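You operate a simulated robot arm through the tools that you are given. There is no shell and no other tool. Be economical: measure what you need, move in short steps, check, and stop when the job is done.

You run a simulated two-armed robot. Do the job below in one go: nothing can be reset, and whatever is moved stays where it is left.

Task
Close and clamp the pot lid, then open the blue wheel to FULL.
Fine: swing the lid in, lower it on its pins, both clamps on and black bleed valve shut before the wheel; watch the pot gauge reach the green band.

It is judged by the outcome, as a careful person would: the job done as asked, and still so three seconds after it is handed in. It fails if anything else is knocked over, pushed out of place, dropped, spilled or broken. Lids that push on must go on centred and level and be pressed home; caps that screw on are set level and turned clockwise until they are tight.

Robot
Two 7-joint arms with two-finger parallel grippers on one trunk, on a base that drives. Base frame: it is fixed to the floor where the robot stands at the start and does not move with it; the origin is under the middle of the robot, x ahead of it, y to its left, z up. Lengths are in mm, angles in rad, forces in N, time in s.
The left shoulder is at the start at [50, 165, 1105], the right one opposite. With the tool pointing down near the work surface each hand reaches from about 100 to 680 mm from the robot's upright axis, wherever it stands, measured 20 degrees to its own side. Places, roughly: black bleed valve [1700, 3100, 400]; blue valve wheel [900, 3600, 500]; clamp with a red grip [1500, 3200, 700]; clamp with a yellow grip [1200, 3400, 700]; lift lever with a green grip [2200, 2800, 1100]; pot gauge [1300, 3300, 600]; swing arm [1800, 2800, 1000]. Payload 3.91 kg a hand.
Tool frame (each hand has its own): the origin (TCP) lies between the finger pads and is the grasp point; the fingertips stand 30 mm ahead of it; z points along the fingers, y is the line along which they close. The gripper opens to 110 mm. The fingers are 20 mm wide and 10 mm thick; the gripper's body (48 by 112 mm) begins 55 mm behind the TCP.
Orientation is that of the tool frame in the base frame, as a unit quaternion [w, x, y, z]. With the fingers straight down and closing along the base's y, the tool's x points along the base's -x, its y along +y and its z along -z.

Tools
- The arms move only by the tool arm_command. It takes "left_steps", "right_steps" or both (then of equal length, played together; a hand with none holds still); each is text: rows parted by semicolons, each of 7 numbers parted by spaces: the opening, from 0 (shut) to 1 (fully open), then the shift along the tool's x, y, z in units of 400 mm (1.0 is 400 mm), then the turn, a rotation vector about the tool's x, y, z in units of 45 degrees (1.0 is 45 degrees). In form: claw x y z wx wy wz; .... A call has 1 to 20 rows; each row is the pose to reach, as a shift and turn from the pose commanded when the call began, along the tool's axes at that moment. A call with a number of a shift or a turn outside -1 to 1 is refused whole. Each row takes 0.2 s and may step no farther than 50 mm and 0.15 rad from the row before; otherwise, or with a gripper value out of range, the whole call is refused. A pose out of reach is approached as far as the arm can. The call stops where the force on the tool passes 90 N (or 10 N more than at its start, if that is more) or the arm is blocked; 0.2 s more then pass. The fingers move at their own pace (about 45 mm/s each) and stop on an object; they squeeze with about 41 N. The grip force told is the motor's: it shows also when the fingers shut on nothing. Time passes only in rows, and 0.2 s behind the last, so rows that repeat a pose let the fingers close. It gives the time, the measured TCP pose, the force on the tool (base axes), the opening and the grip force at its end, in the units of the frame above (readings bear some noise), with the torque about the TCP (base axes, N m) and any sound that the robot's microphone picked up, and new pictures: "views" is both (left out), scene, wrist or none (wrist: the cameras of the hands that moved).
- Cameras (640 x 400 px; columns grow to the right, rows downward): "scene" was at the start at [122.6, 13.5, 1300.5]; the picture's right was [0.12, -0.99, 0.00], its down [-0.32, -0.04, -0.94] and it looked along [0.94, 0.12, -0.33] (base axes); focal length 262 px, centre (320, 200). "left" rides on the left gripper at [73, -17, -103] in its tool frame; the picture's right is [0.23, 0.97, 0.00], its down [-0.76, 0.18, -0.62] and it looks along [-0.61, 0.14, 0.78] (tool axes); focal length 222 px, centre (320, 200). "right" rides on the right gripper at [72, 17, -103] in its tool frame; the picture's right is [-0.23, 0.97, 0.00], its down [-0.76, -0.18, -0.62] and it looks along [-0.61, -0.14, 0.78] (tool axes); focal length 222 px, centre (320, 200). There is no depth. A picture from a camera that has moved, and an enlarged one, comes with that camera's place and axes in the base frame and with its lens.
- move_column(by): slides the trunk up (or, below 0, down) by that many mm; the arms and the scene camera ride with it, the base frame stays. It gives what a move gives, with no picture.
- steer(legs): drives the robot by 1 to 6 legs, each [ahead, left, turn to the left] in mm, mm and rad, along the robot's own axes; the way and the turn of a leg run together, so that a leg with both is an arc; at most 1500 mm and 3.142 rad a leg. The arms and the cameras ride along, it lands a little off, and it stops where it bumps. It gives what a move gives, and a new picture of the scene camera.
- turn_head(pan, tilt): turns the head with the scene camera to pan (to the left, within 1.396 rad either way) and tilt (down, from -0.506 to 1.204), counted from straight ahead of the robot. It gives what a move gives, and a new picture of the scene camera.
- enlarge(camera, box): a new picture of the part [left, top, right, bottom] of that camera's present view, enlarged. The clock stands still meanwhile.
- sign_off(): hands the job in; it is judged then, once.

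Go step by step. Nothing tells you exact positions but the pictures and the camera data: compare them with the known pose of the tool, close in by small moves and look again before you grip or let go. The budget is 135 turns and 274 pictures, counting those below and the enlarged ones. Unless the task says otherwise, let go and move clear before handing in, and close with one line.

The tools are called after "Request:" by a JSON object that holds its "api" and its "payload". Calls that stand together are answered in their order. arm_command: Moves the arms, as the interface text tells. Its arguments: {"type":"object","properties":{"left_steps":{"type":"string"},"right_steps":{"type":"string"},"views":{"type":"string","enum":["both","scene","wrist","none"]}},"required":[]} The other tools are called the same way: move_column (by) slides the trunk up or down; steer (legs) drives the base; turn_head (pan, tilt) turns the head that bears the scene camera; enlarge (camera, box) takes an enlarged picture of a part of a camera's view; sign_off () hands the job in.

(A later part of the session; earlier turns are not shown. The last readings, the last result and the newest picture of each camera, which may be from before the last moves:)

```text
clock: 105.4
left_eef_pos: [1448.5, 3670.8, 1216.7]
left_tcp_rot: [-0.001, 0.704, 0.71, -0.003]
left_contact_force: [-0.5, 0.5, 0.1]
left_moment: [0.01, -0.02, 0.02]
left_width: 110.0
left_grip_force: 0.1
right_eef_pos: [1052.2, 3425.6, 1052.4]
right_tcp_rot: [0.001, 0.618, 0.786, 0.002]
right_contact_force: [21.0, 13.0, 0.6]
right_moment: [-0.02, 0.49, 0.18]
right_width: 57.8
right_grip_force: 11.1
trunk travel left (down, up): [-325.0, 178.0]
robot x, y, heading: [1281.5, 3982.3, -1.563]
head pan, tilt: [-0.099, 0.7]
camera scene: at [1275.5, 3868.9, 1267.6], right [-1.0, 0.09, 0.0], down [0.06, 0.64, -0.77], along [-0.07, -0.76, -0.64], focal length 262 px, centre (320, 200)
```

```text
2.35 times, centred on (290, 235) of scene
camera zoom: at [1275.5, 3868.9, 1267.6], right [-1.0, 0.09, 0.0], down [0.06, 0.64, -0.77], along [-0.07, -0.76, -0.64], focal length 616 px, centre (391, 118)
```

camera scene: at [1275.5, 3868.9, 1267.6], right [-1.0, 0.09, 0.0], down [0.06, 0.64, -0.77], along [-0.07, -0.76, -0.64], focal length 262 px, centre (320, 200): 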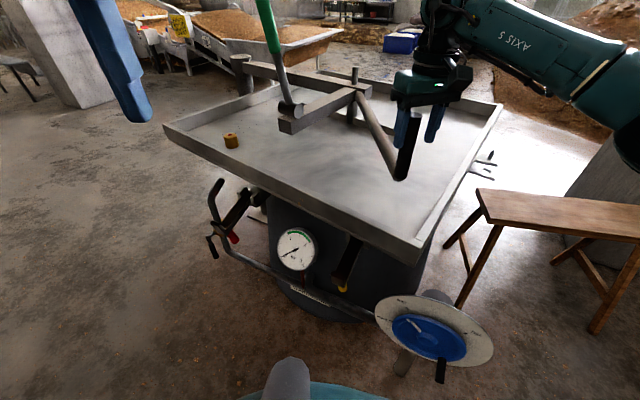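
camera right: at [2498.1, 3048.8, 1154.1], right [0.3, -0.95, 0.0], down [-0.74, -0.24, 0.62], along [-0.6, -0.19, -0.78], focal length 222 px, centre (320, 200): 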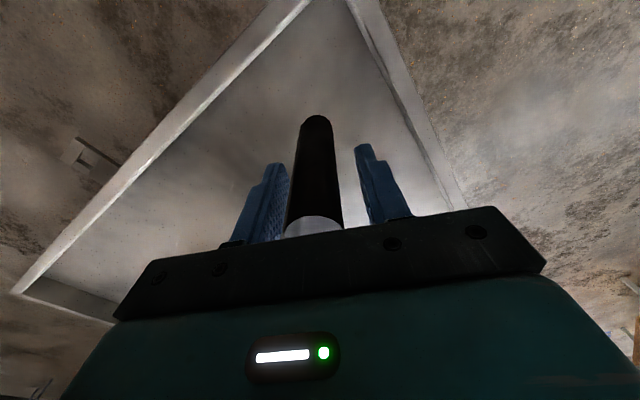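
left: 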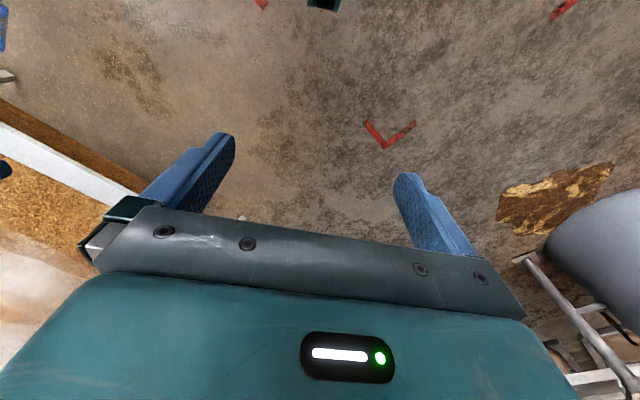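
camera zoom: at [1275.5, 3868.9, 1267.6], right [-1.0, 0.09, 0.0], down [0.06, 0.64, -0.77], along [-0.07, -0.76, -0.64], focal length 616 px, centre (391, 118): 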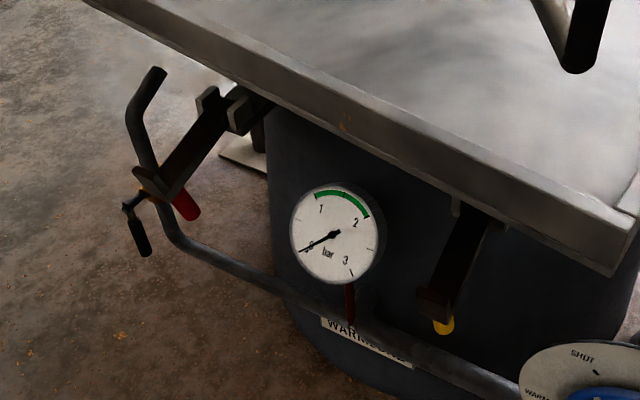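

Request:
{"api": "enlarge", "payload": {"camera": "scene", "box": [440, 120, 540, 200]}}

Request:
{"api": "turn_head", "payload": {"pan": 0.1, "tilt": 0.45}}

```text
5.00 times, centred on (490, 160) of scene
camera zoom: at [1275.5, 3868.9, 1267.6], right [-1.0, 0.09, 0.0], down [0.06, 0.64, -0.77], along [-0.07, -0.76, -0.64], focal length 1308 px, centre (-530, 400)
```

zoom: 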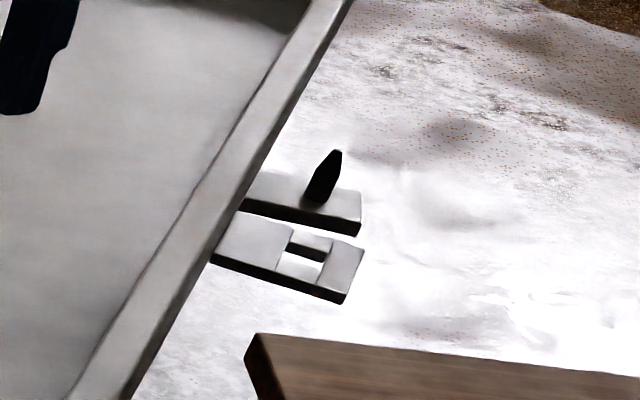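

```text
clock: 106.2
left_eef_pos: [1445.5, 3668.3, 1217.2]
left_tcp_rot: [0.0, 0.703, 0.711, -0.001]
left_contact_force: [0.4, 0.5, -0.2]
left_moment: [-0.04, 0.0, 0.0]
left_width: 109.8
left_grip_force: 0.0
right_eef_pos: [1049.7, 3426.0, 1051.7]
right_tcp_rot: [0.002, 0.619, 0.785, 0.003]
right_contact_force: [0.4, 0.0, -0.2]
right_moment: [0.0, 0.01, -0.01]
right_width: 46.0
right_grip_force: 0.1
trunk travel left (down, up): [-325.0, 178.0]
robot x, y, heading: [1283.3, 3983.6, -1.561]
head pan, tilt: [0.099, 0.45]
camera scene: at [1290.5, 3860.9, 1289.6], right [-0.99, -0.11, 0.0], down [-0.05, 0.43, -0.9], along [0.1, -0.9, -0.44], focal length 262 px, centre (320, 200)
```

scene: 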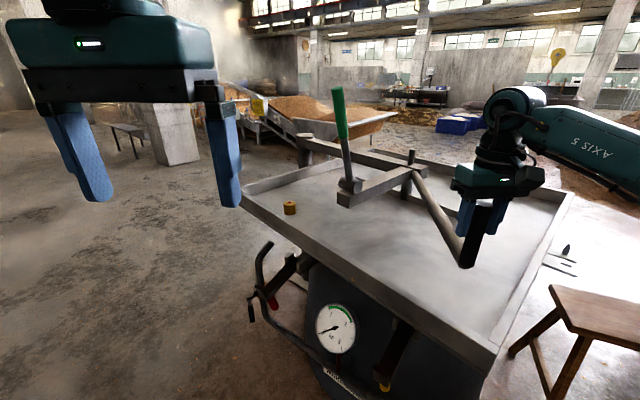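

The force has gone: it was only friction, and the lug on the lid's right side still has to travel onward to its pin. I continue in small steps.

Request:
{"api": "steer", "payload": {"legs": [[42, -35, -0.05]]}}

Request:
{"api": "enlarge", "payload": {"camera": "scene", "box": [480, 180, 640, 300]}}

```text
clock: 107.2
left_eef_pos: [1393.8, 3618.2, 1217.4]
left_tcp_rot: [0.0, 0.721, 0.693, 0.0]
left_contact_force: [0.1, -0.2, 0.4]
left_moment: [0.0, 0.0, 0.01]
left_width: 110.2
left_grip_force: 0.1
right_eef_pos: [986.4, 3395.8, 1050.2]
right_tcp_rot: [0.001, 0.637, 0.771, 0.004]
right_contact_force: [-0.5, -0.2, 0.3]
right_moment: [0.04, -0.06, 0.01]
right_width: 46.2
right_grip_force: 0.0
trunk travel left (down, up): [-325.0, 178.0]
robot x, y, heading: [1245.2, 3937.7, -1.612]
head pan, tilt: [0.099, 0.45]
camera scene: at [1248.7, 3818.8, 1289.4], right [-1.0, -0.06, 0.0], down [-0.02, 0.44, -0.9], along [0.05, -0.9, -0.44], focal length 262 px, centre (320, 200)
```

scene: 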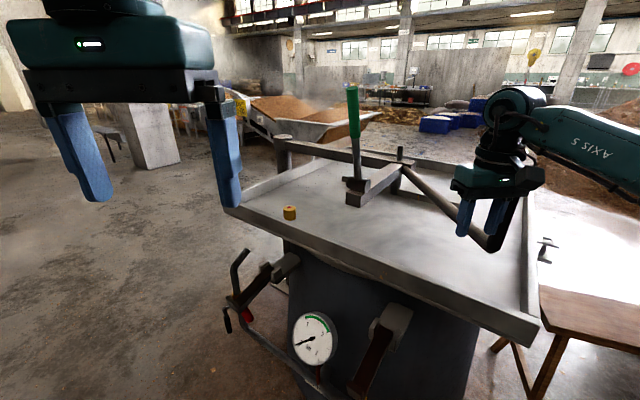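

```text
3.33 times, centred on (560, 240) of scene
camera zoom: at [1248.7, 3818.8, 1289.4], right [-1.0, -0.06, 0.0], down [-0.02, 0.44, -0.9], along [0.05, -0.9, -0.44], focal length 872 px, centre (-480, 67)
```

zoom: 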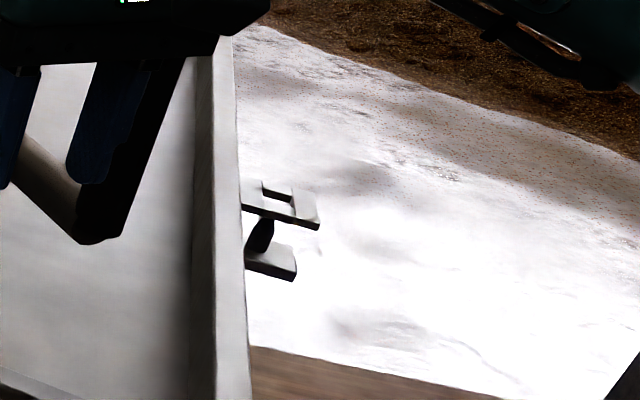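

The lug now sits almost right above its pin. I check the handle in the wrist view.

Request:
{"api": "arm_command", "payload": {"right_steps": "0.42 0 0 0 0 0 0; 0.42 0 0 0 0 0 0", "views": "wrist"}}

Request:
{"api": "enlarge", "payload": {"camera": "scene", "box": [430, 130, 570, 290]}}

```text
clock: 107.8
left_eef_pos: [1395.3, 3619.9, 1217.8]
left_tcp_rot: [0.0, 0.722, 0.692, -0.001]
left_contact_force: [0.2, -0.2, -0.7]
left_moment: [0.02, 0.0, 0.01]
left_width: 110.0
left_grip_force: 0.1
right_eef_pos: [986.6, 3396.2, 1051.7]
right_tcp_rot: [0.002, 0.637, 0.771, 0.003]
right_contact_force: [-0.5, 0.0, -0.9]
right_moment: [0.01, -0.04, 0.0]
right_width: 45.9
right_grip_force: 0.0
trunk travel left (down, up): [-325.0, 178.0]
robot x, y, heading: [1242.9, 3938.4, -1.615]
head pan, tilt: [0.099, 0.45]
camera right: at [989.7, 3471.2, 1154.8], right [1.0, -0.04, 0.01], down [-0.04, -0.78, 0.62], along [-0.02, -0.62, -0.78], focal length 222 px, centre (320, 200)
```

right: 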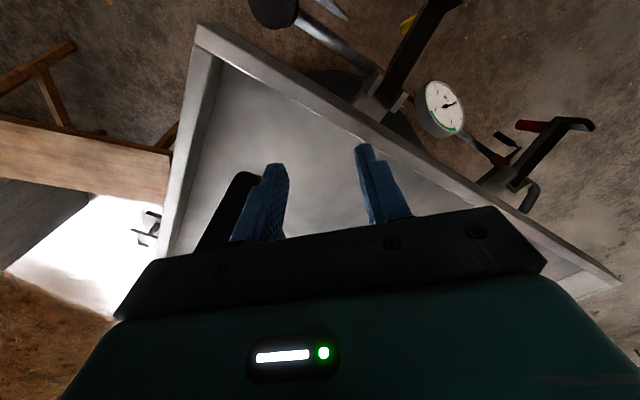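

```text
2.50 times, centred on (500, 210) of scene
camera zoom: at [1249.0, 3820.2, 1289.7], right [-1.0, -0.06, 0.0], down [-0.02, 0.43, -0.9], along [0.05, -0.9, -0.44], focal length 654 px, centre (-130, 175)
```

zoom: 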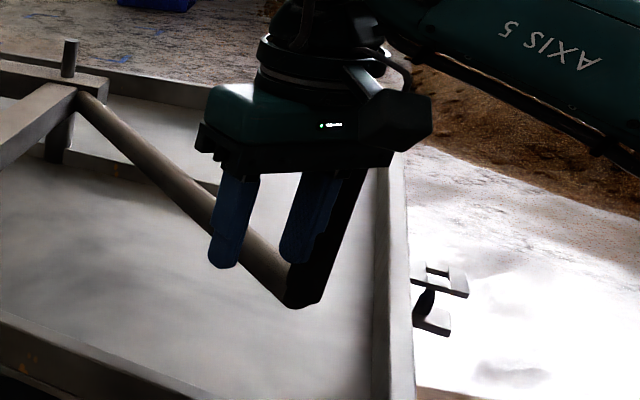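

The handle slipped out past the west finger, but the lid now stands about in place and still. I lift the right hand straight up clear and pull it back.

Request:
{"api": "arm_command", "payload": {"right_steps": "0.42 0 0.02 -0.1 0 0 0; 0.42 0 0.02 -0.2 0 0 0; 0.42 0 0.02 -0.3 0 0 0; 0.42 0.1 0.02 -0.35 0 0 0; 0.42 0.2 0.02 -0.4 0 0 0; 0.42 0.3 0.02 -0.4 0 0 0", "views": "both"}}

Request:
{"api": "turn_head", "payload": {"pan": 0.0, "tilt": 0.5}}

```text
clock: 109.2
left_eef_pos: [1393.8, 3620.9, 1217.7]
left_tcp_rot: [0.001, 0.721, 0.693, -0.001]
left_contact_force: [-0.4, -0.3, 0.7]
left_moment: [0.01, -0.04, -0.02]
left_width: 110.1
left_grip_force: 0.1
right_eef_pos: [970.0, 3517.1, 1212.3]
right_tcp_rot: [0.003, 0.638, 0.77, 0.003]
right_contact_force: [0.2, 0.1, 0.5]
right_moment: [-0.01, 0.0, 0.01]
right_width: 46.1
right_grip_force: 0.0
trunk travel left (down, up): [-325.0, 178.0]
robot x, y, heading: [1242.1, 3941.1, -1.61]
head pan, tilt: [0.099, 0.45]
camera scene: at [1248.3, 3820.7, 1289.7], right [-1.0, -0.06, 0.0], down [-0.02, 0.43, -0.9], along [0.05, -0.9, -0.43], focal length 262 px, centre (320, 200)
camera right: at [972.4, 3591.6, 1315.6], right [1.0, -0.04, 0.01], down [-0.04, -0.78, 0.62], along [-0.02, -0.62, -0.78], focal length 222 px, centre (320, 200)
```

scene: 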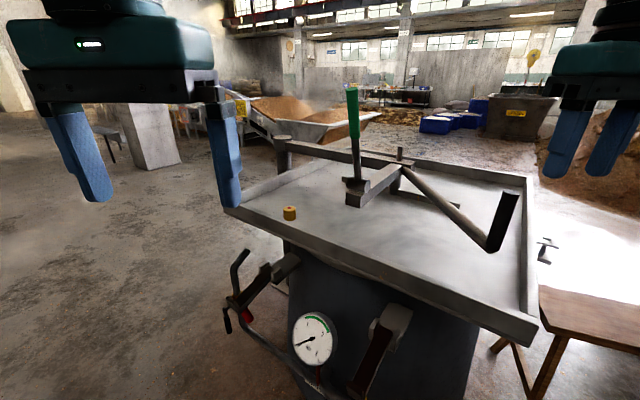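
right: 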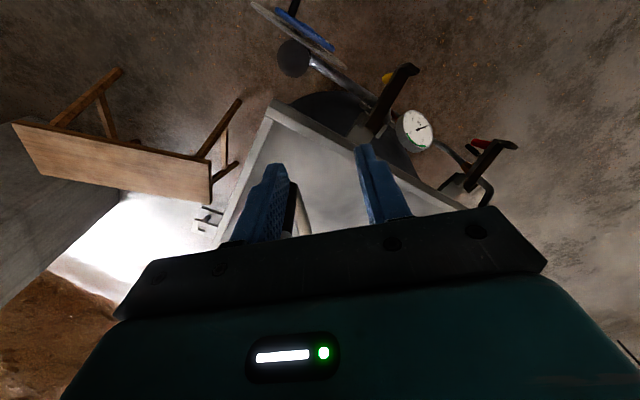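

```text
clock: 109.8
left_eef_pos: [1395.1, 3620.9, 1216.6]
left_tcp_rot: [-0.001, 0.721, 0.693, -0.001]
left_contact_force: [-0.1, 0.3, 0.0]
left_moment: [0.02, -0.01, 0.03]
left_width: 109.8
left_grip_force: 0.1
right_eef_pos: [971.9, 3516.0, 1211.7]
right_tcp_rot: [0.002, 0.637, 0.771, 0.004]
right_contact_force: [-0.7, -0.3, -0.2]
right_moment: [-0.01, -0.02, 0.01]
right_width: 46.3
right_grip_force: 0.1
trunk travel left (down, up): [-325.0, 178.0]
robot x, y, heading: [1244.7, 3937.3, -1.617]
head pan, tilt: [0.0, 0.499]
camera scene: at [1239.9, 3821.0, 1285.2], right [-1.0, 0.04, 0.0], down [0.02, 0.48, -0.88], along [-0.04, -0.88, -0.48], focal length 262 px, centre (320, 200)
```

scene: 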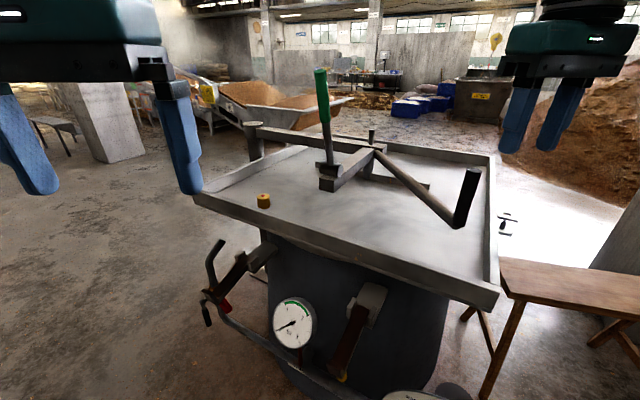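

Request:
{"api": "enlarge", "payload": {"camera": "scene", "box": [470, 190, 550, 250]}}

Request:
{"api": "enlarge", "payload": {"camera": "scene", "box": [180, 210, 420, 380]}}

```text
6.67 times, centred on (510, 220) of scene
camera zoom: at [1239.9, 3821.0, 1285.2], right [-1.0, 0.04, 0.0], down [0.02, 0.48, -0.88], along [-0.04, -0.88, -0.48], focal length 1744 px, centre (-947, 67)
```

zoom: 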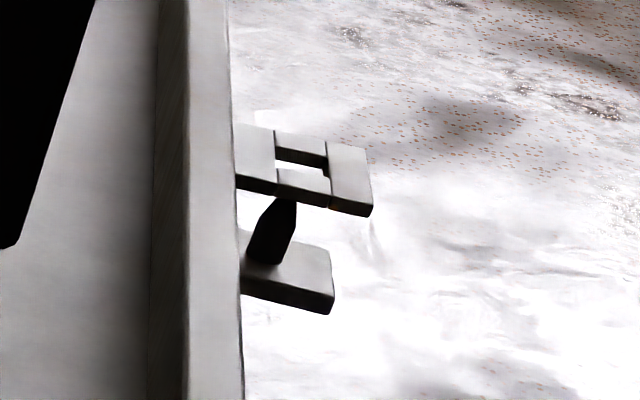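

```text
2.35 times, centred on (300, 295) of scene
camera zoom: at [1239.9, 3821.0, 1285.2], right [-1.0, 0.04, 0.0], down [0.02, 0.48, -0.88], along [-0.04, -0.88, -0.48], focal length 616 px, centre (367, -24)
```

zoom: 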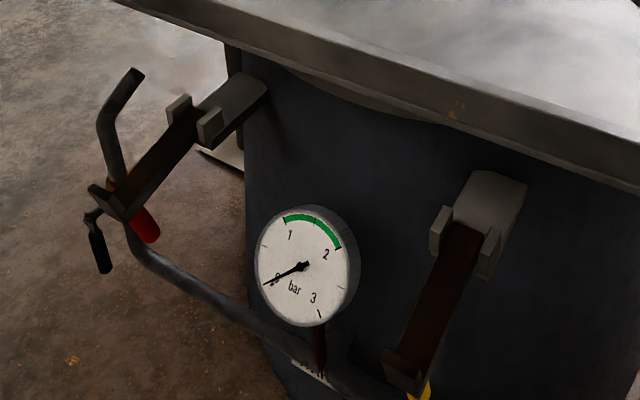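

Request:
{"api": "enlarge", "payload": {"camera": "right", "box": [180, 190, 240, 240]}}

Request:
{"api": "enlarge", "payload": {"camera": "right", "box": [400, 110, 560, 220]}}

```text
8.00 times, centred on (210, 215) of right
camera zoom: at [973.2, 3590.3, 1315.6], right [1.0, -0.04, 0.01], down [-0.04, -0.78, 0.62], along [-0.02, -0.62, -0.78], focal length 1777 px, centre (1200, 80)
```

zoom: 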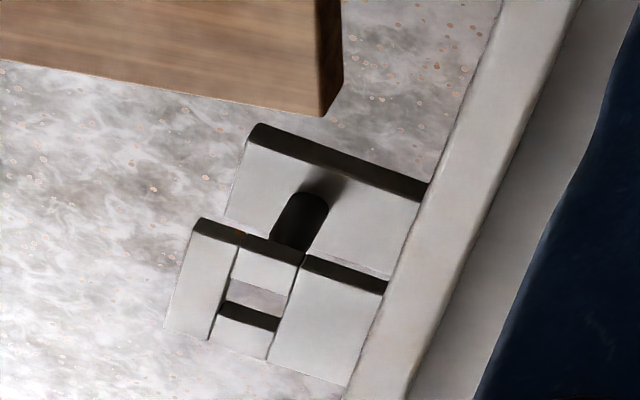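

```text
3.64 times, centred on (480, 165) of right
camera zoom: at [973.2, 3590.3, 1315.6], right [1.0, -0.04, 0.01], down [-0.04, -0.78, 0.62], along [-0.02, -0.62, -0.78], focal length 808 px, centre (-262, 327)
```

zoom: 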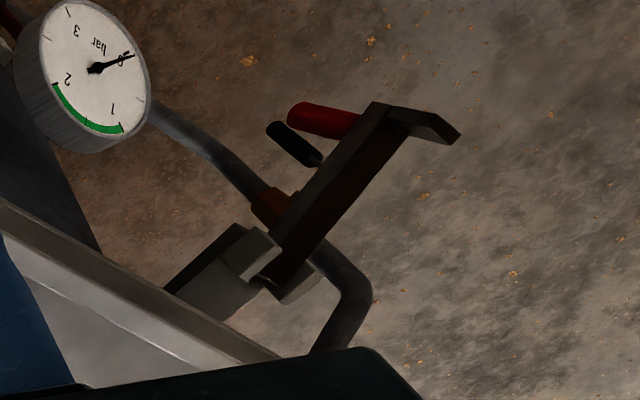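

The lug is above its pin, perhaps 5–9 mm too far on. I move the base round to the gauge's front so the right hand can hold the handle while the left works the lift lever.

Request:
{"api": "steer", "payload": {"legs": [[0, 0, -0.513], [0, 370, 0], [120, 0, 0]]}}

Request:
{"api": "turn_head", "payload": {"pan": 0.0, "tilt": 0.5}}

```text
clock: 115.9
left_eef_pos: [1470.8, 3292.0, 1216.2]
left_tcp_rot: [0.0, 0.873, 0.488, 0.0]
left_contact_force: [-0.5, 0.1, 0.3]
left_moment: [0.02, -0.01, -0.01]
left_width: 110.2
left_grip_force: 0.0
right_eef_pos: [1050.1, 3408.2, 1212.4]
right_tcp_rot: [0.002, 0.811, 0.584, 0.003]
right_contact_force: [-0.5, -0.2, -0.6]
right_moment: [0.03, 0.03, 0.01]
right_width: 46.4
right_grip_force: 0.0
trunk travel left (down, up): [-325.0, 178.0]
robot x, y, heading: [1494.4, 3644.4, -2.124]
head pan, tilt: [0.0, 0.499]
camera scene: at [1432.8, 3543.4, 1285.0], right [-0.85, 0.53, 0.0], down [0.25, 0.41, -0.88], along [-0.46, -0.75, -0.48], focal length 262 px, centre (320, 200)
```

scene: 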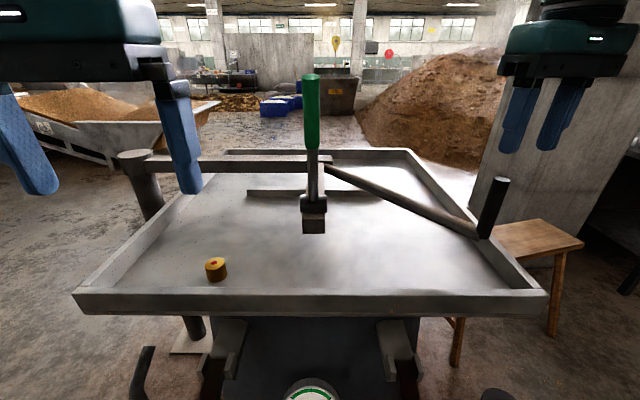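

```text
clock: 116.5
left_eef_pos: [1471.3, 3292.3, 1217.6]
left_tcp_rot: [-0.001, 0.873, 0.488, -0.001]
left_contact_force: [0.5, -0.8, 0.3]
left_moment: [0.0, 0.02, 0.03]
left_width: 109.9
left_grip_force: 0.0
right_eef_pos: [1050.6, 3408.0, 1212.2]
right_tcp_rot: [0.003, 0.812, 0.584, 0.002]
right_contact_force: [0.6, 0.4, 0.9]
right_moment: [0.03, 0.02, -0.02]
right_width: 46.2
right_grip_force: 0.0
trunk travel left (down, up): [-325.0, 178.0]
robot x, y, heading: [1494.5, 3646.9, -2.125]
head pan, tilt: [0.0, 0.499]
camera scene: at [1433.4, 3544.3, 1285.2], right [-0.85, 0.53, 0.0], down [0.25, 0.41, -0.88], along [-0.46, -0.75, -0.48], focal length 262 px, centre (320, 200)
```

scene: 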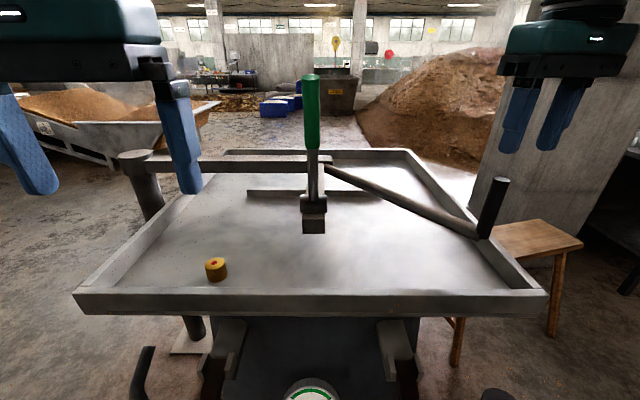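

The view from here shows the lid nearly square to the clamp brackets, with a slight over-rotation. The green lever stands upright on a pivot at about [1181, 3103, 1000]. I bring the right hand over the black handle again.

Request:
{"api": "arm_command", "payload": {"right_steps": "0.75 -0.06 -0.06 0 0 0 -0.15; 0.75 -0.12 -0.12 0 0 0 -0.3; 0.75 -0.18 -0.18 0 0 0 -0.45; 0.75 -0.25 -0.245 0 0 0 -0.6; 0.75 -0.25 -0.245 0 0 0 -0.667; 0.75 -0.25 -0.245 0 0 0 -0.667", "views": "both"}}

```text
clock: 117.9
left_eef_pos: [1471.3, 3292.9, 1216.9]
left_tcp_rot: [-0.001, 0.873, 0.488, -0.002]
left_contact_force: [0.6, 0.5, 0.6]
left_moment: [0.0, 0.01, 0.02]
left_width: 109.8
left_grip_force: 0.2
right_eef_pos: [1063.9, 3385.9, 1157.0]
right_tcp_rot: [0.002, 0.633, 0.774, 0.002]
right_contact_force: [-0.3, 0.6, 0.1]
right_moment: [-0.04, 0.0, -0.01]
right_width: 82.9
right_grip_force: 0.0
right hand out of reach, approached as far as the arm can: row 2, 3, 4, 5, 6
trunk travel left (down, up): [-325.0, 178.0]
robot x, y, heading: [1494.5, 3644.8, -2.125]
head pan, tilt: [0.0, 0.499]
camera scene: at [1433.3, 3544.2, 1285.2], right [-0.85, 0.53, 0.0], down [0.25, 0.41, -0.88], along [-0.46, -0.75, -0.48], focal length 262 px, centre (320, 200)
camera right: at [1065.1, 3460.6, 1260.5], right [1.0, -0.03, 0.01], down [-0.03, -0.78, 0.63], along [-0.01, -0.63, -0.78], focal length 222 px, centre (320, 200)
```

scene: 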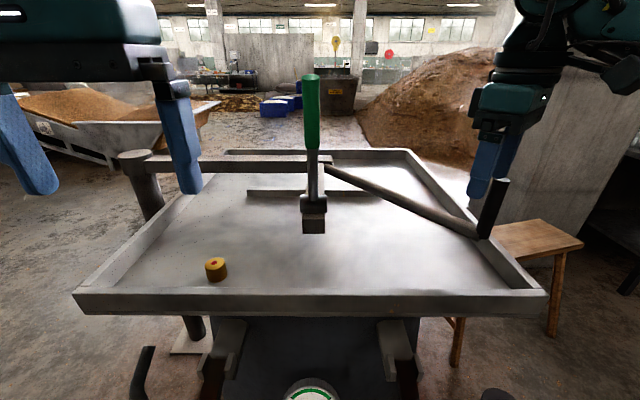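
right: 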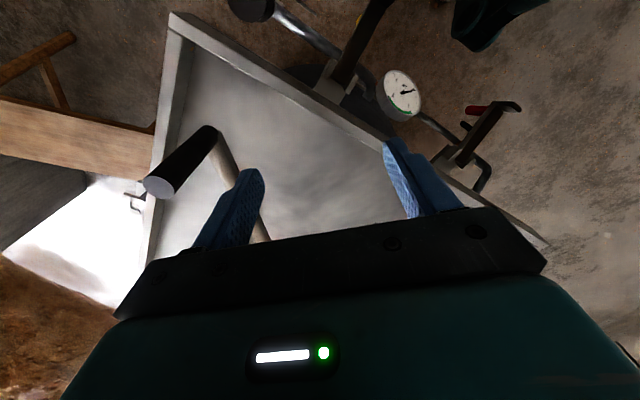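

The handle is at [914, 3344]. I raise the trunk and shift the base a little right and ahead for reach.

Request:
{"api": "move_column", "payload": {"by": 120}}

Request:
{"api": "steer", "payload": {"legs": [[40, -60, 0]]}}

```text
clock: 119.4
left_eef_pos: [1470.1, 3292.8, 1336.7]
left_tcp_rot: [0.0, 0.873, 0.488, 0.0]
left_contact_force: [-0.6, 0.6, -0.3]
left_moment: [-0.03, 0.02, -0.02]
left_width: 110.1
left_grip_force: 0.0
right_eef_pos: [1062.8, 3384.4, 1278.0]
right_tcp_rot: [0.003, 0.634, 0.774, 0.001]
right_contact_force: [-0.9, 0.4, -0.5]
right_moment: [0.02, -0.01, -0.01]
right_width: 82.3
right_grip_force: 0.0
trunk travel left (down, up): [-445.0, 58.0]
robot x, y, heading: [1496.5, 3643.8, -2.125]
head pan, tilt: [0.0, 0.499]
```

```text
clock: 120.6
left_eef_pos: [1399.0, 3290.0, 1336.4]
left_tcp_rot: [0.0, 0.873, 0.488, 0.0]
left_contact_force: [-1.0, 0.0, 1.1]
left_moment: [0.0, 0.01, 0.0]
left_width: 110.1
left_grip_force: 0.2
right_eef_pos: [992.4, 3382.2, 1276.9]
right_tcp_rot: [0.003, 0.634, 0.773, 0.001]
right_contact_force: [0.1, -0.1, 0.0]
right_moment: [-0.02, -0.03, -0.01]
right_width: 82.4
right_grip_force: 0.1
trunk travel left (down, up): [-445.0, 58.0]
robot x, y, heading: [1427.8, 3642.0, -2.126]
head pan, tilt: [0.0, 0.499]
camera scene: at [1361.5, 3541.5, 1405.1], right [-0.85, 0.53, 0.0], down [0.25, 0.41, -0.88], along [-0.46, -0.75, -0.48], focal length 262 px, centre (320, 200)
```

scene: 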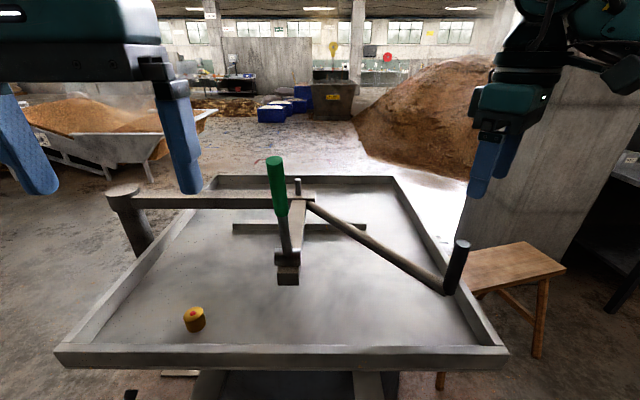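

Request:
{"api": "arm_command", "payload": {"right_steps": "0.75 -0.028 -0.105 0 0 0 0; 0.75 -0.055 -0.21 0 0 0 0; 0.75 -0.055 -0.21 0.12 0 0 0; 0.75 -0.055 -0.21 0.2 0 0 0; 0.75 -0.055 -0.21 0.2 0 0 0", "views": "both"}}

```text
clock: 121.8
left_eef_pos: [1400.8, 3289.2, 1338.6]
left_tcp_rot: [-0.001, 0.873, 0.488, -0.002]
left_contact_force: [-0.5, 1.4, -0.5]
left_moment: [0.01, 0.02, 0.0]
left_width: 110.0
left_grip_force: 0.0
right_eef_pos: [977.5, 3363.5, 1189.9]
right_tcp_rot: [0.004, 0.635, 0.772, 0.001]
right_contact_force: [-0.1, -0.2, -0.3]
right_moment: [-0.02, 0.01, 0.02]
right_width: 82.8
right_grip_force: 0.1
right hand out of reach, approached as far as the arm can: row 1, 2, 3, 4, 5
trunk travel left (down, up): [-445.0, 58.0]
robot x, y, heading: [1421.4, 3644.7, -2.132]
head pan, tilt: [0.0, 0.499]
camera scene: at [1362.0, 3541.5, 1405.2], right [-0.85, 0.53, 0.0], down [0.25, 0.41, -0.88], along [-0.46, -0.75, -0.48], focal length 262 px, centre (320, 200)
camera right: at [979.1, 3439.0, 1294.1], right [1.0, -0.03, 0.01], down [-0.03, -0.78, 0.63], along [-0.02, -0.63, -0.78], focal length 222 px, centre (320, 200)
```

scene: 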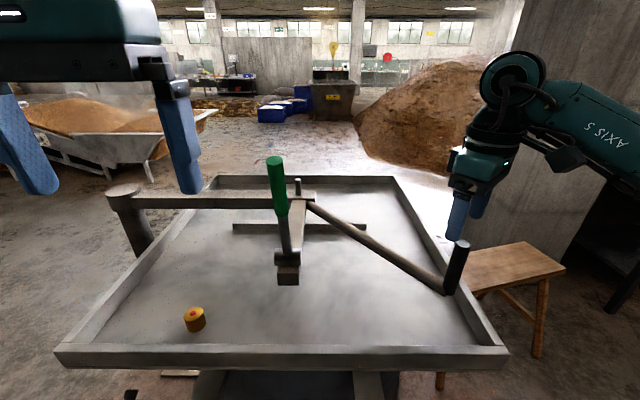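
right: 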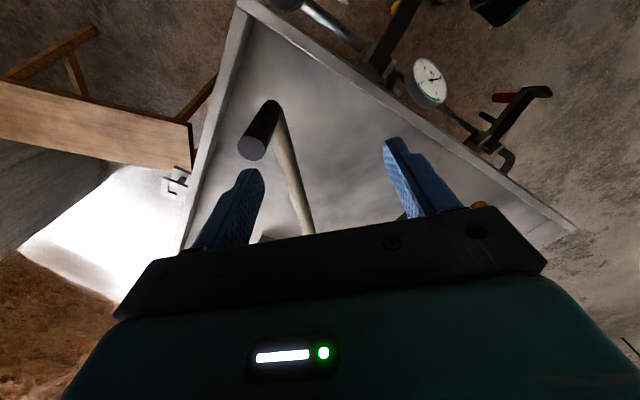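

Request:
{"api": "arm_command", "payload": {"right_steps": "0.75 0 0 0 0 0 0.15; 0.75 0 0 0 0 0 0.3; 0.75 0 0 0 0 0 0.45; 0.75 0 0 0 0 0 0.55", "views": "none"}}

```text
clock: 122.8
left_eef_pos: [1399.6, 3289.3, 1337.3]
left_tcp_rot: [0.0, 0.873, 0.488, -0.001]
left_contact_force: [0.0, 0.8, 0.0]
left_moment: [0.02, 0.0, 0.02]
left_width: 109.9
left_grip_force: 0.2
right_eef_pos: [976.2, 3364.3, 1190.8]
right_tcp_rot: [0.004, 0.785, 0.619, 0.001]
right_contact_force: [0.4, -0.9, 0.5]
right_moment: [0.04, 0.0, 0.01]
right_width: 82.8
right_grip_force: 0.1
trunk travel left (down, up): [-445.0, 58.0]
robot x, y, heading: [1425.3, 3641.7, -2.126]
head pan, tilt: [0.0, 0.499]
```

Request:
{"api": "arm_command", "payload": {"right_steps": "0.75 -0.03 -0.05 0.02 0 0 0; 0.75 -0.06 -0.1 0.03 0 0 0; 0.75 -0.085 -0.14 0.03 0 0 0; 0.75 -0.085 -0.14 0.03 0 0 0", "views": "wrist"}}

```text
clock: 123.8
left_eef_pos: [1399.6, 3289.9, 1336.9]
left_tcp_rot: [-0.001, 0.873, 0.488, -0.001]
left_contact_force: [0.1, -0.2, 0.0]
left_moment: [0.02, 0.02, 0.01]
left_width: 110.1
left_grip_force: 0.0
right_eef_pos: [914.5, 3345.3, 1178.1]
right_tcp_rot: [0.003, 0.785, 0.62, 0.002]
right_contact_force: [-0.1, 0.1, 1.1]
right_moment: [0.02, -0.02, -0.02]
right_width: 82.4
right_grip_force: 0.0
trunk travel left (down, up): [-445.0, 58.0]
robot x, y, heading: [1423.5, 3641.3, -2.128]
head pan, tilt: [0.0, 0.499]
camera right: at [947.5, 3412.1, 1282.7], right [0.89, -0.45, 0.01], down [-0.35, -0.7, 0.62], along [-0.27, -0.56, -0.78], focal length 222 px, centre (320, 200)
```

right: 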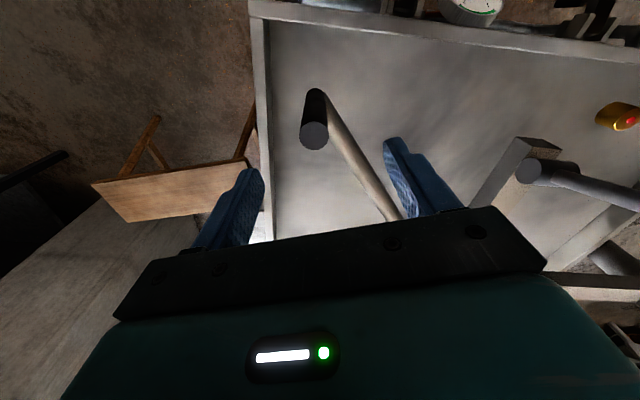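

The handle lies between the open fingers in plan. I lower around it and grip.

Request:
{"api": "arm_command", "payload": {"right_steps": "0.75 -0.008 -0.011 0.1 0 0 0; 0.75 -0.008 -0.011 0.2 0 0 0; 0.75 -0.008 -0.011 0.28 0 0 0; 0.75 -0.008 -0.011 0.32 0 0 0; 0.4 -0.008 -0.011 0.32 0 0 0; 0.2 -0.008 -0.011 0.32 0 0 0; 0.2 -0.008 -0.011 0.32 0 0 0; 0.1 -0.008 -0.011 0.32 0 0 0; 0.1 -0.008 -0.011 0.32 0 0 0", "views": "both"}}

```text
clock: 125.8
left_eef_pos: [1399.6, 3290.6, 1337.5]
left_tcp_rot: [0.0, 0.873, 0.488, -0.002]
left_contact_force: [-0.2, -0.1, -0.7]
left_moment: [0.02, 0.03, 0.02]
left_width: 110.2
left_grip_force: 0.0
right_eef_pos: [908.6, 3343.6, 1050.6]
right_tcp_rot: [0.001, 0.785, 0.619, 0.001]
right_contact_force: [-6.1, 6.1, -0.8]
right_moment: [0.48, 1.91, -0.14]
right_width: 28.0
right_grip_force: 44.5
trunk travel left (down, up): [-445.0, 58.0]
robot x, y, heading: [1430.2, 3639.1, -2.132]
head pan, tilt: [0.0, 0.499]
camera scene: at [1361.4, 3542.3, 1405.2], right [-0.85, 0.53, 0.0], down [0.25, 0.41, -0.88], along [-0.46, -0.75, -0.48], focal length 262 px, centre (320, 200)
camera right: at [941.8, 3410.2, 1154.5], right [0.89, -0.45, 0.0], down [-0.35, -0.7, 0.62], along [-0.28, -0.56, -0.78], focal length 222 px, centre (320, 200)
```

scene: 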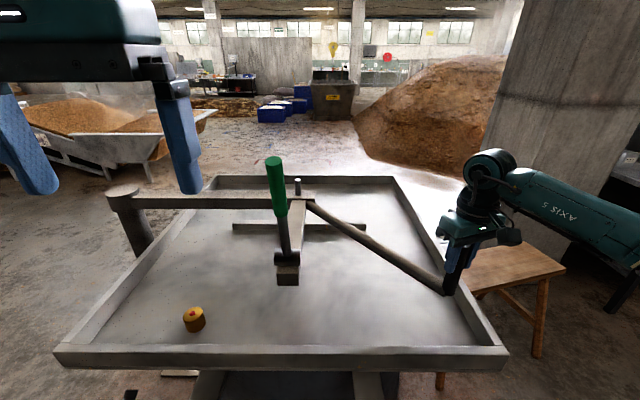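
right: 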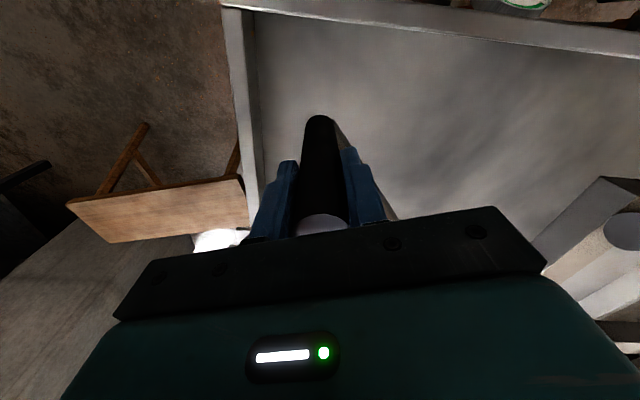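

Request:
{"api": "turn_head", "payload": {"pan": 0.0, "tilt": 0.85}}

Request:
{"api": "turn_head", "payload": {"pan": -0.7, "tilt": 0.6}}

```text
clock: 126.6
left_eef_pos: [1398.8, 3291.6, 1337.3]
left_tcp_rot: [-0.001, 0.873, 0.488, -0.002]
left_contact_force: [0.2, -0.6, -0.3]
left_moment: [-0.02, 0.0, -0.03]
left_width: 110.1
left_grip_force: 0.0
right_eef_pos: [908.5, 3343.4, 1050.0]
right_tcp_rot: [0.002, 0.785, 0.619, 0.002]
right_contact_force: [-9.1, 10.1, -0.3]
right_moment: [1.38, 1.88, -0.33]
right_width: 28.0
right_grip_force: 44.9
trunk travel left (down, up): [-445.0, 58.0]
robot x, y, heading: [1424.7, 3640.3, -2.122]
head pan, tilt: [0.0, 0.85]
camera scene: at [1367.9, 3553.5, 1375.3], right [-0.85, 0.53, 0.0], down [0.4, 0.64, -0.66], along [-0.35, -0.56, -0.75], focal length 262 px, centre (320, 200)
```

scene: 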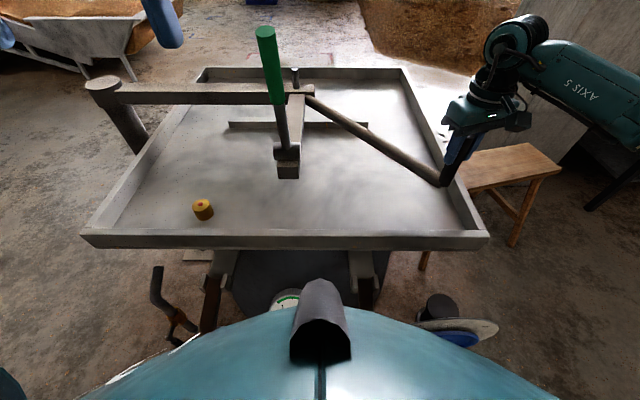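

```text
clock: 127.7
left_eef_pos: [1399.4, 3291.1, 1337.9]
left_tcp_rot: [0.0, 0.873, 0.488, -0.001]
left_contact_force: [-0.1, -0.4, 0.1]
left_moment: [0.0, 0.02, 0.01]
left_width: 110.2
left_grip_force: 0.0
right_eef_pos: [907.8, 3343.9, 1050.7]
right_tcp_rot: [0.002, 0.785, 0.619, 0.002]
right_contact_force: [-9.5, 11.1, -0.5]
right_moment: [1.13, 1.72, -0.39]
right_width: 27.8
right_grip_force: 45.2
trunk travel left (down, up): [-445.0, 58.0]
robot x, y, heading: [1425.8, 3640.9, -2.129]
head pan, tilt: [-0.7, 0.6]
camera scene: at [1324.9, 3592.7, 1396.0], right [-0.31, 0.95, 0.0], down [0.54, 0.18, -0.82], along [-0.78, -0.26, -0.57], focal length 262 px, centre (320, 200)
```

scene: 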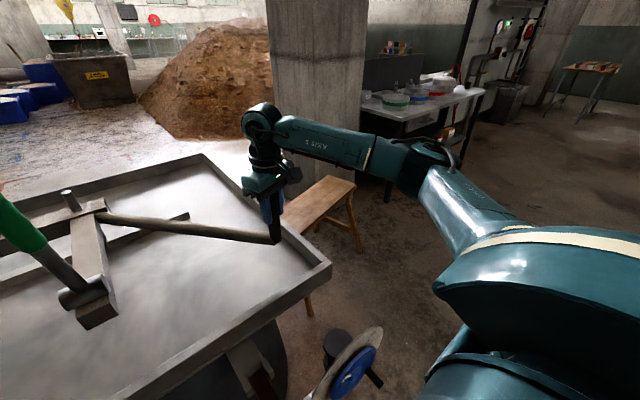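

Request:
{"api": "turn_head", "payload": {"pan": 0.0, "tilt": 0.7}}

Request:
{"api": "enlarge", "payload": {"camera": "scene", "box": [70, 220, 510, 360]}}

Request:
{"api": "enlarge", "payload": {"camera": "scene", "box": [180, 260, 420, 370]}}

```text
clock: 128.8
left_eef_pos: [1398.1, 3290.7, 1338.0]
left_tcp_rot: [0.001, 0.873, 0.488, -0.001]
left_contact_force: [0.0, 0.8, 1.4]
left_moment: [0.01, -0.01, 0.05]
left_width: 110.0
left_grip_force: 0.0
right_eef_pos: [908.3, 3343.8, 1050.8]
right_tcp_rot: [0.001, 0.785, 0.619, 0.002]
right_contact_force: [-9.2, 12.8, -2.3]
right_moment: [0.95, 1.81, -0.12]
right_width: 28.0
right_grip_force: 45.3
trunk travel left (down, up): [-445.0, 58.0]
robot x, y, heading: [1424.8, 3640.2, -2.127]
head pan, tilt: [0.0, 0.7]
camera scene: at [1363.9, 3548.1, 1387.5], right [-0.85, 0.53, 0.0], down [0.34, 0.55, -0.77], along [-0.4, -0.65, -0.64], focal length 262 px, centre (320, 200)
```

scene: 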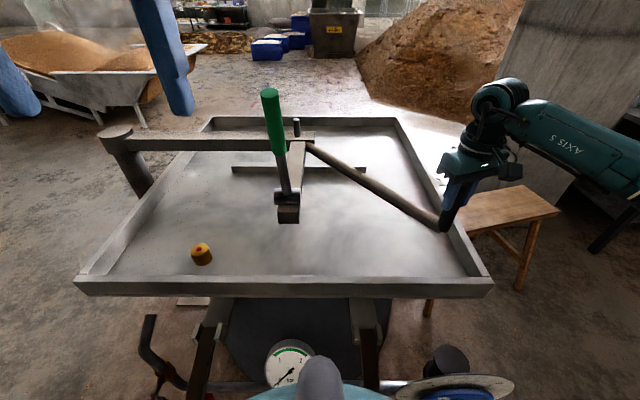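

```text
1.45 times, centred on (290, 290) of scene
camera zoom: at [1363.9, 3548.1, 1387.5], right [-0.85, 0.53, 0.0], down [0.34, 0.55, -0.77], along [-0.4, -0.65, -0.64], focal length 380 px, centre (364, 69)
```

zoom: 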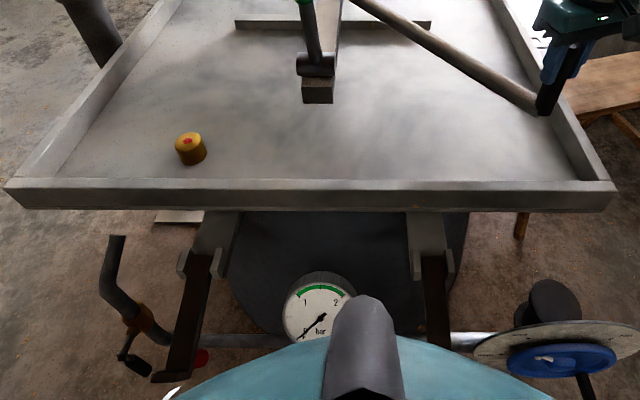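

```text
2.67 times, centred on (300, 315) of scene
camera zoom: at [1363.9, 3548.1, 1387.5], right [-0.85, 0.53, 0.0], down [0.34, 0.55, -0.77], along [-0.4, -0.65, -0.64], focal length 698 px, centre (373, -107)
```

zoom: 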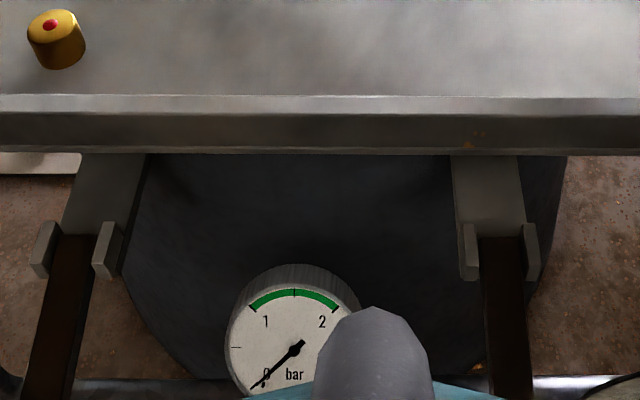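

The lid edge is parallel with the clamp brackets within about 0.3°. I hold the handle with the right hand and bring the left hand above the green lever.

Request:
{"api": "arm_command", "payload": {"left_steps": "0.8 -0.11 -0.04 0 0 0 0; 0.8 -0.22 -0.08 0 0 0 0; 0.8 -0.33 -0.12 0 0 0 0; 0.8 -0.44 -0.16 0.03 0 0 0; 0.8 -0.55 -0.19 0.05 0 0 0; 0.8 -0.675 -0.2 0.08 0 0 0; 0.8 -0.675 -0.2 0.08 0 0 0", "views": "both"}}

```text
refused: row 6 steps farther than a row can; nothing moved
```

Request:
{"api": "arm_command", "payload": {"left_steps": "0.8 -0.11 -0.04 0 0 0 0; 0.8 -0.22 -0.08 0 0 0 0; 0.8 -0.33 -0.12 0 0 0 0; 0.8 -0.44 -0.16 0.03 0 0 0; 0.8 -0.55 -0.19 0.05 0 0 0; 0.8 -0.64 -0.2 0.07 0 0 0; 0.8 -0.675 -0.2 0.08 0 0 0; 0.8 -0.675 -0.2 0.08 0 0 0", "views": "both"}}

```text
clock: 130.6
left_eef_pos: [1190.3, 3106.7, 1306.5]
left_tcp_rot: [0.0, 0.873, 0.487, -0.001]
left_contact_force: [0.2, -0.2, 1.2]
left_moment: [0.02, 0.02, -0.02]
left_width: 87.8
left_grip_force: 0.2
left hand out of reach, approached as far as the arm can: row 7, 8
right_eef_pos: [908.7, 3343.3, 1050.6]
right_tcp_rot: [0.003, 0.785, 0.619, 0.001]
right_contact_force: [-9.6, 11.7, -2.3]
right_moment: [0.71, 1.74, 0.04]
right_width: 28.2
right_grip_force: 44.8
trunk travel left (down, up): [-445.0, 58.0]
robot x, y, heading: [1427.0, 3644.3, -2.125]
head pan, tilt: [0.0, 0.7]
camera scene: at [1363.9, 3548.0, 1387.5], right [-0.85, 0.53, 0.0], down [0.34, 0.55, -0.77], along [-0.4, -0.65, -0.64], focal length 262 px, centre (320, 200)
camera left: at [1213.7, 3176.9, 1410.1], right [0.95, -0.32, 0.0], down [-0.25, -0.74, 0.62], along [-0.2, -0.59, -0.78], focal length 222 px, centre (320, 200)
```

scene: 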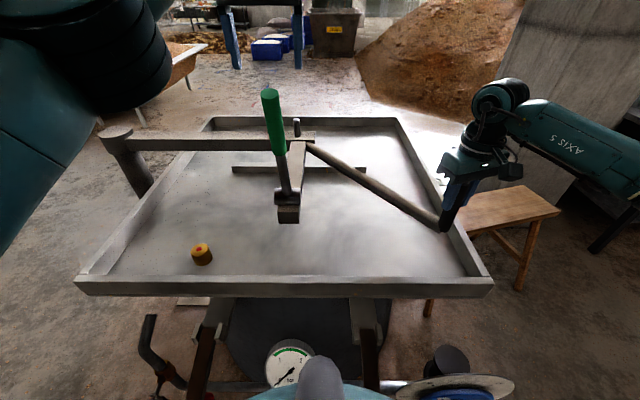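
left: 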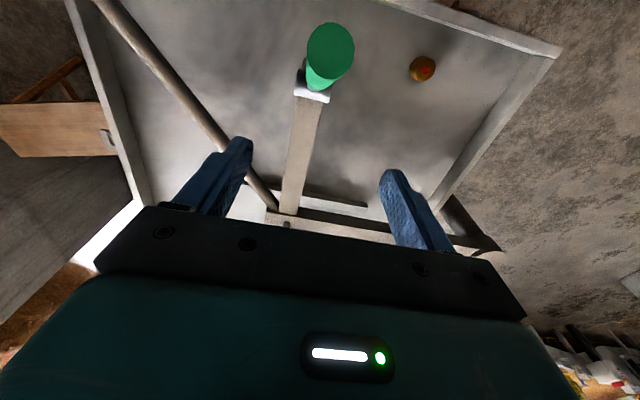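

The lever's top is at [1217, 3162, 1258]; it leans about 14° toward the robot from its pivot. I set the left hand over it with the same tilt, lower and grip.

Request:
{"api": "arm_command", "payload": {"left_steps": "0.8 0.09 0 0 0 -0.15 0; 0.8 0.18 0 0 0 -0.31 0; 0.8 0.16 0 0.08 0 -0.31 0; 0.8 0.145 0 0.16 0 -0.31 0; 0.8 0.13 0 0.22 0 -0.31 0; 0.8 0.13 0 0.22 0 -0.31 0", "views": "both"}}

```text
clock: 132.0
left_eef_pos: [1217.7, 3149.6, 1217.1]
left_tcp_rot: [0.06, 0.867, 0.483, -0.108]
left_contact_force: [-0.6, -0.1, -0.4]
left_moment: [0.05, 0.0, 0.02]
left_width: 88.0
left_grip_force: 0.1
right_eef_pos: [909.2, 3343.2, 1051.2]
right_tcp_rot: [0.002, 0.785, 0.62, 0.003]
right_contact_force: [-8.3, 12.4, -4.6]
right_moment: [0.77, 1.88, 0.19]
right_width: 28.1
right_grip_force: 44.7
trunk travel left (down, up): [-445.0, 58.0]
robot x, y, heading: [1426.1, 3645.2, -2.122]
head pan, tilt: [0.0, 0.7]
camera scene: at [1364.0, 3548.0, 1387.5], right [-0.85, 0.53, 0.0], down [0.34, 0.55, -0.77], along [-0.4, -0.65, -0.64], focal length 262 px, centre (320, 200)
camera left: at [1252.9, 3240.1, 1301.3], right [0.94, -0.32, -0.06], down [-0.16, -0.59, 0.79], along [-0.29, -0.74, -0.61], focal length 222 px, centre (320, 200)
```

scene: 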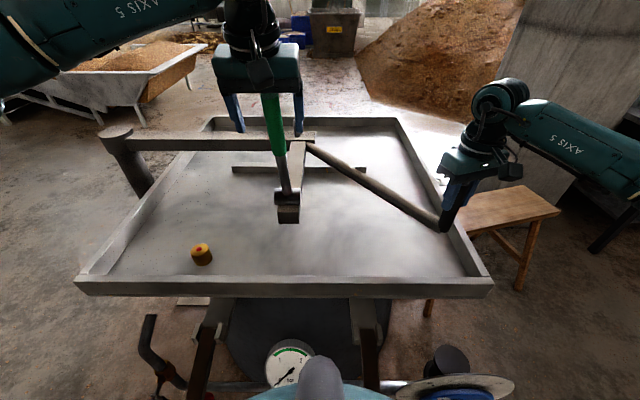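
left: 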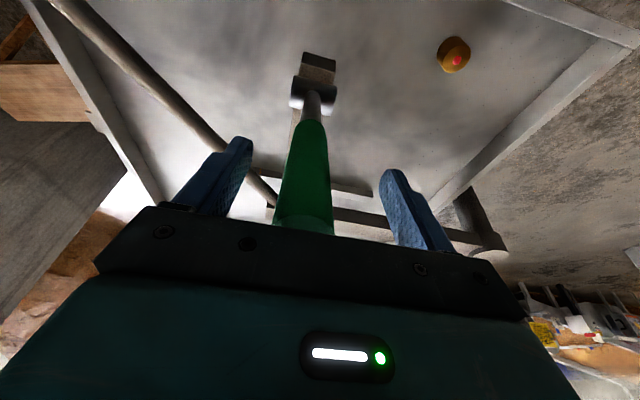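

Request:
{"api": "arm_command", "payload": {"left_steps": "0.4 0 0 0 0 0 0; 0.2 0 0 0 0 0 0; 0.1 0 0 0 0 0 0; 0.1 0 0 0 0 0 0; 0.1 0 0 0 0 0 0", "views": "wrist"}}

```text
clock: 133.2
left_eef_pos: [1212.6, 3154.5, 1217.7]
left_tcp_rot: [0.057, 0.869, 0.479, -0.109]
left_contact_force: [-36.2, 18.3, -8.8]
left_moment: [-1.26, -0.98, 0.3]
left_width: 28.1
left_grip_force: 42.9
right_eef_pos: [909.1, 3343.5, 1051.3]
right_tcp_rot: [0.006, 0.783, 0.622, 0.003]
right_contact_force: [16.5, 7.0, 2.9]
right_moment: [2.09, 2.21, -0.24]
right_width: 28.4
right_grip_force: 45.4
trunk travel left (down, up): [-445.0, 58.0]
robot x, y, heading: [1419.9, 3642.9, -2.123]
head pan, tilt: [0.0, 0.7]
camera left: at [1248.7, 3245.0, 1301.1], right [0.94, -0.33, -0.06], down [-0.16, -0.59, 0.79], along [-0.3, -0.73, -0.61], focal length 222 px, centre (320, 200)
```

left: 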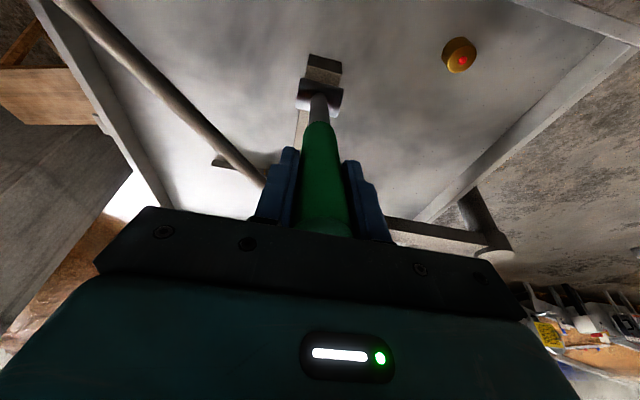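

The lever is gripped, with some sideways strain; I relax it by 8 mm and begin pulling the lever toward the robot along its arc.

Request:
{"api": "arm_command", "payload": {"left_steps": "0.1 0 -0.02 0 0 0 0; 0.1 0.0726 -0.02 0.0047 0 -0.1655 0; 0.1 0.144 -0.02 0.0188 0 -0.331 0; 0.1 0.213 -0.02 0.042 0 -0.4966 0", "right_steps": "0.1 0 0 0 0 0 0; 0.1 0 0 0 0 0 0; 0.1 0 0 0 0 0 0; 0.1 0 0 0 0 0 0", "views": "scene"}}

```text
clock: 134.2
left_eef_pos: [1252.1, 3219.1, 1179.2]
left_tcp_rot: [0.15, 0.829, 0.464, -0.273]
left_contact_force: [-14.8, -8.3, -18.2]
left_moment: [0.9, 1.24, -1.43]
left_width: 28.0
left_grip_force: 44.6
right_eef_pos: [907.9, 3342.2, 1051.1]
right_tcp_rot: [0.003, 0.785, 0.62, 0.002]
right_contact_force: [1.8, 18.5, 3.6]
right_moment: [-0.82, 2.4, 0.14]
right_width: 28.2
right_grip_force: 45.1
trunk travel left (down, up): [-445.0, 58.0]
robot x, y, heading: [1424.7, 3641.1, -2.129]
head pan, tilt: [0.0, 0.7]
camera scene: at [1363.5, 3546.6, 1387.2], right [-0.85, 0.53, 0.0], down [0.34, 0.55, -0.76], along [-0.4, -0.65, -0.64], focal length 262 px, centre (320, 200)
```

scene: 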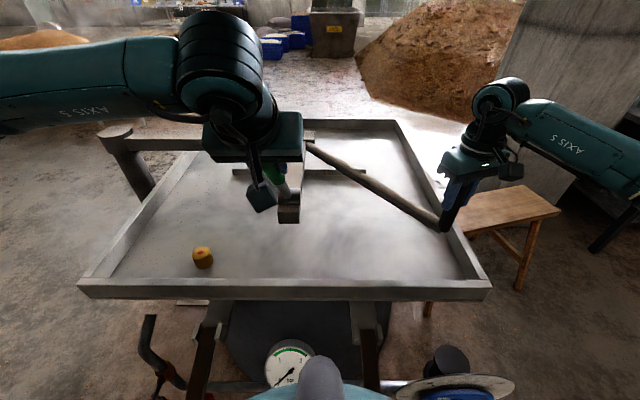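

The lever turns and the lid has come down a little. I continue.

Request:
{"api": "arm_command", "payload": {"left_steps": "0.1 0.0726 0 0.0047 0 -0.1655 0; 0.1 0.144 0 0.0188 0 -0.331 0; 0.1 0.213 0 0.042 0 -0.4966 0; 0.1 0.278 0 0.074 0 -0.662 0", "right_steps": "0.1 0 0 0 0 0 0; 0.1 0 0 0 0 0 0; 0.1 0 0 0 0 0 0; 0.1 0 0 0 0 0 0", "views": "scene"}}

```text
clock: 135.2
left_eef_pos: [1288.2, 3279.9, 1090.4]
left_tcp_rot: [0.267, 0.73, 0.41, -0.477]
left_contact_force: [13.6, -12.6, 0.7]
left_moment: [0.16, 0.8, -2.27]
left_width: 28.1
left_grip_force: 44.8
left hand out of reach, approached as far as the arm can: row 4
right_eef_pos: [907.3, 3342.2, 1050.9]
right_tcp_rot: [0.0, 0.787, 0.617, 0.001]
right_contact_force: [-20.8, 11.8, 1.7]
right_moment: [1.08, 0.54, 0.07]
right_width: 27.7
right_grip_force: 44.2
trunk travel left (down, up): [-445.0, 58.0]
robot x, y, heading: [1424.8, 3641.4, -2.119]
head pan, tilt: [0.0, 0.7]
camera scene: at [1365.1, 3546.1, 1387.7], right [-0.85, 0.53, 0.0], down [0.34, 0.55, -0.76], along [-0.4, -0.65, -0.64], focal length 262 px, centre (320, 200)
```

scene: 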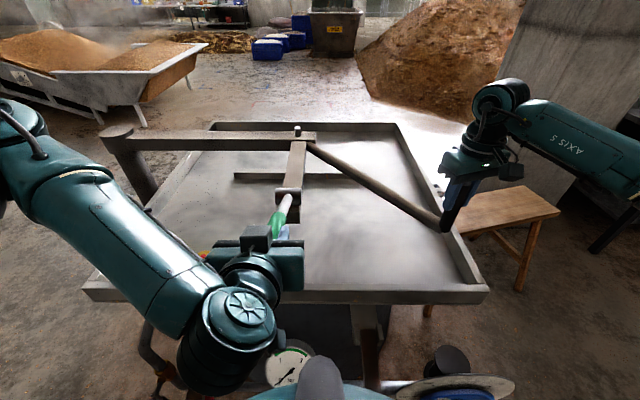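

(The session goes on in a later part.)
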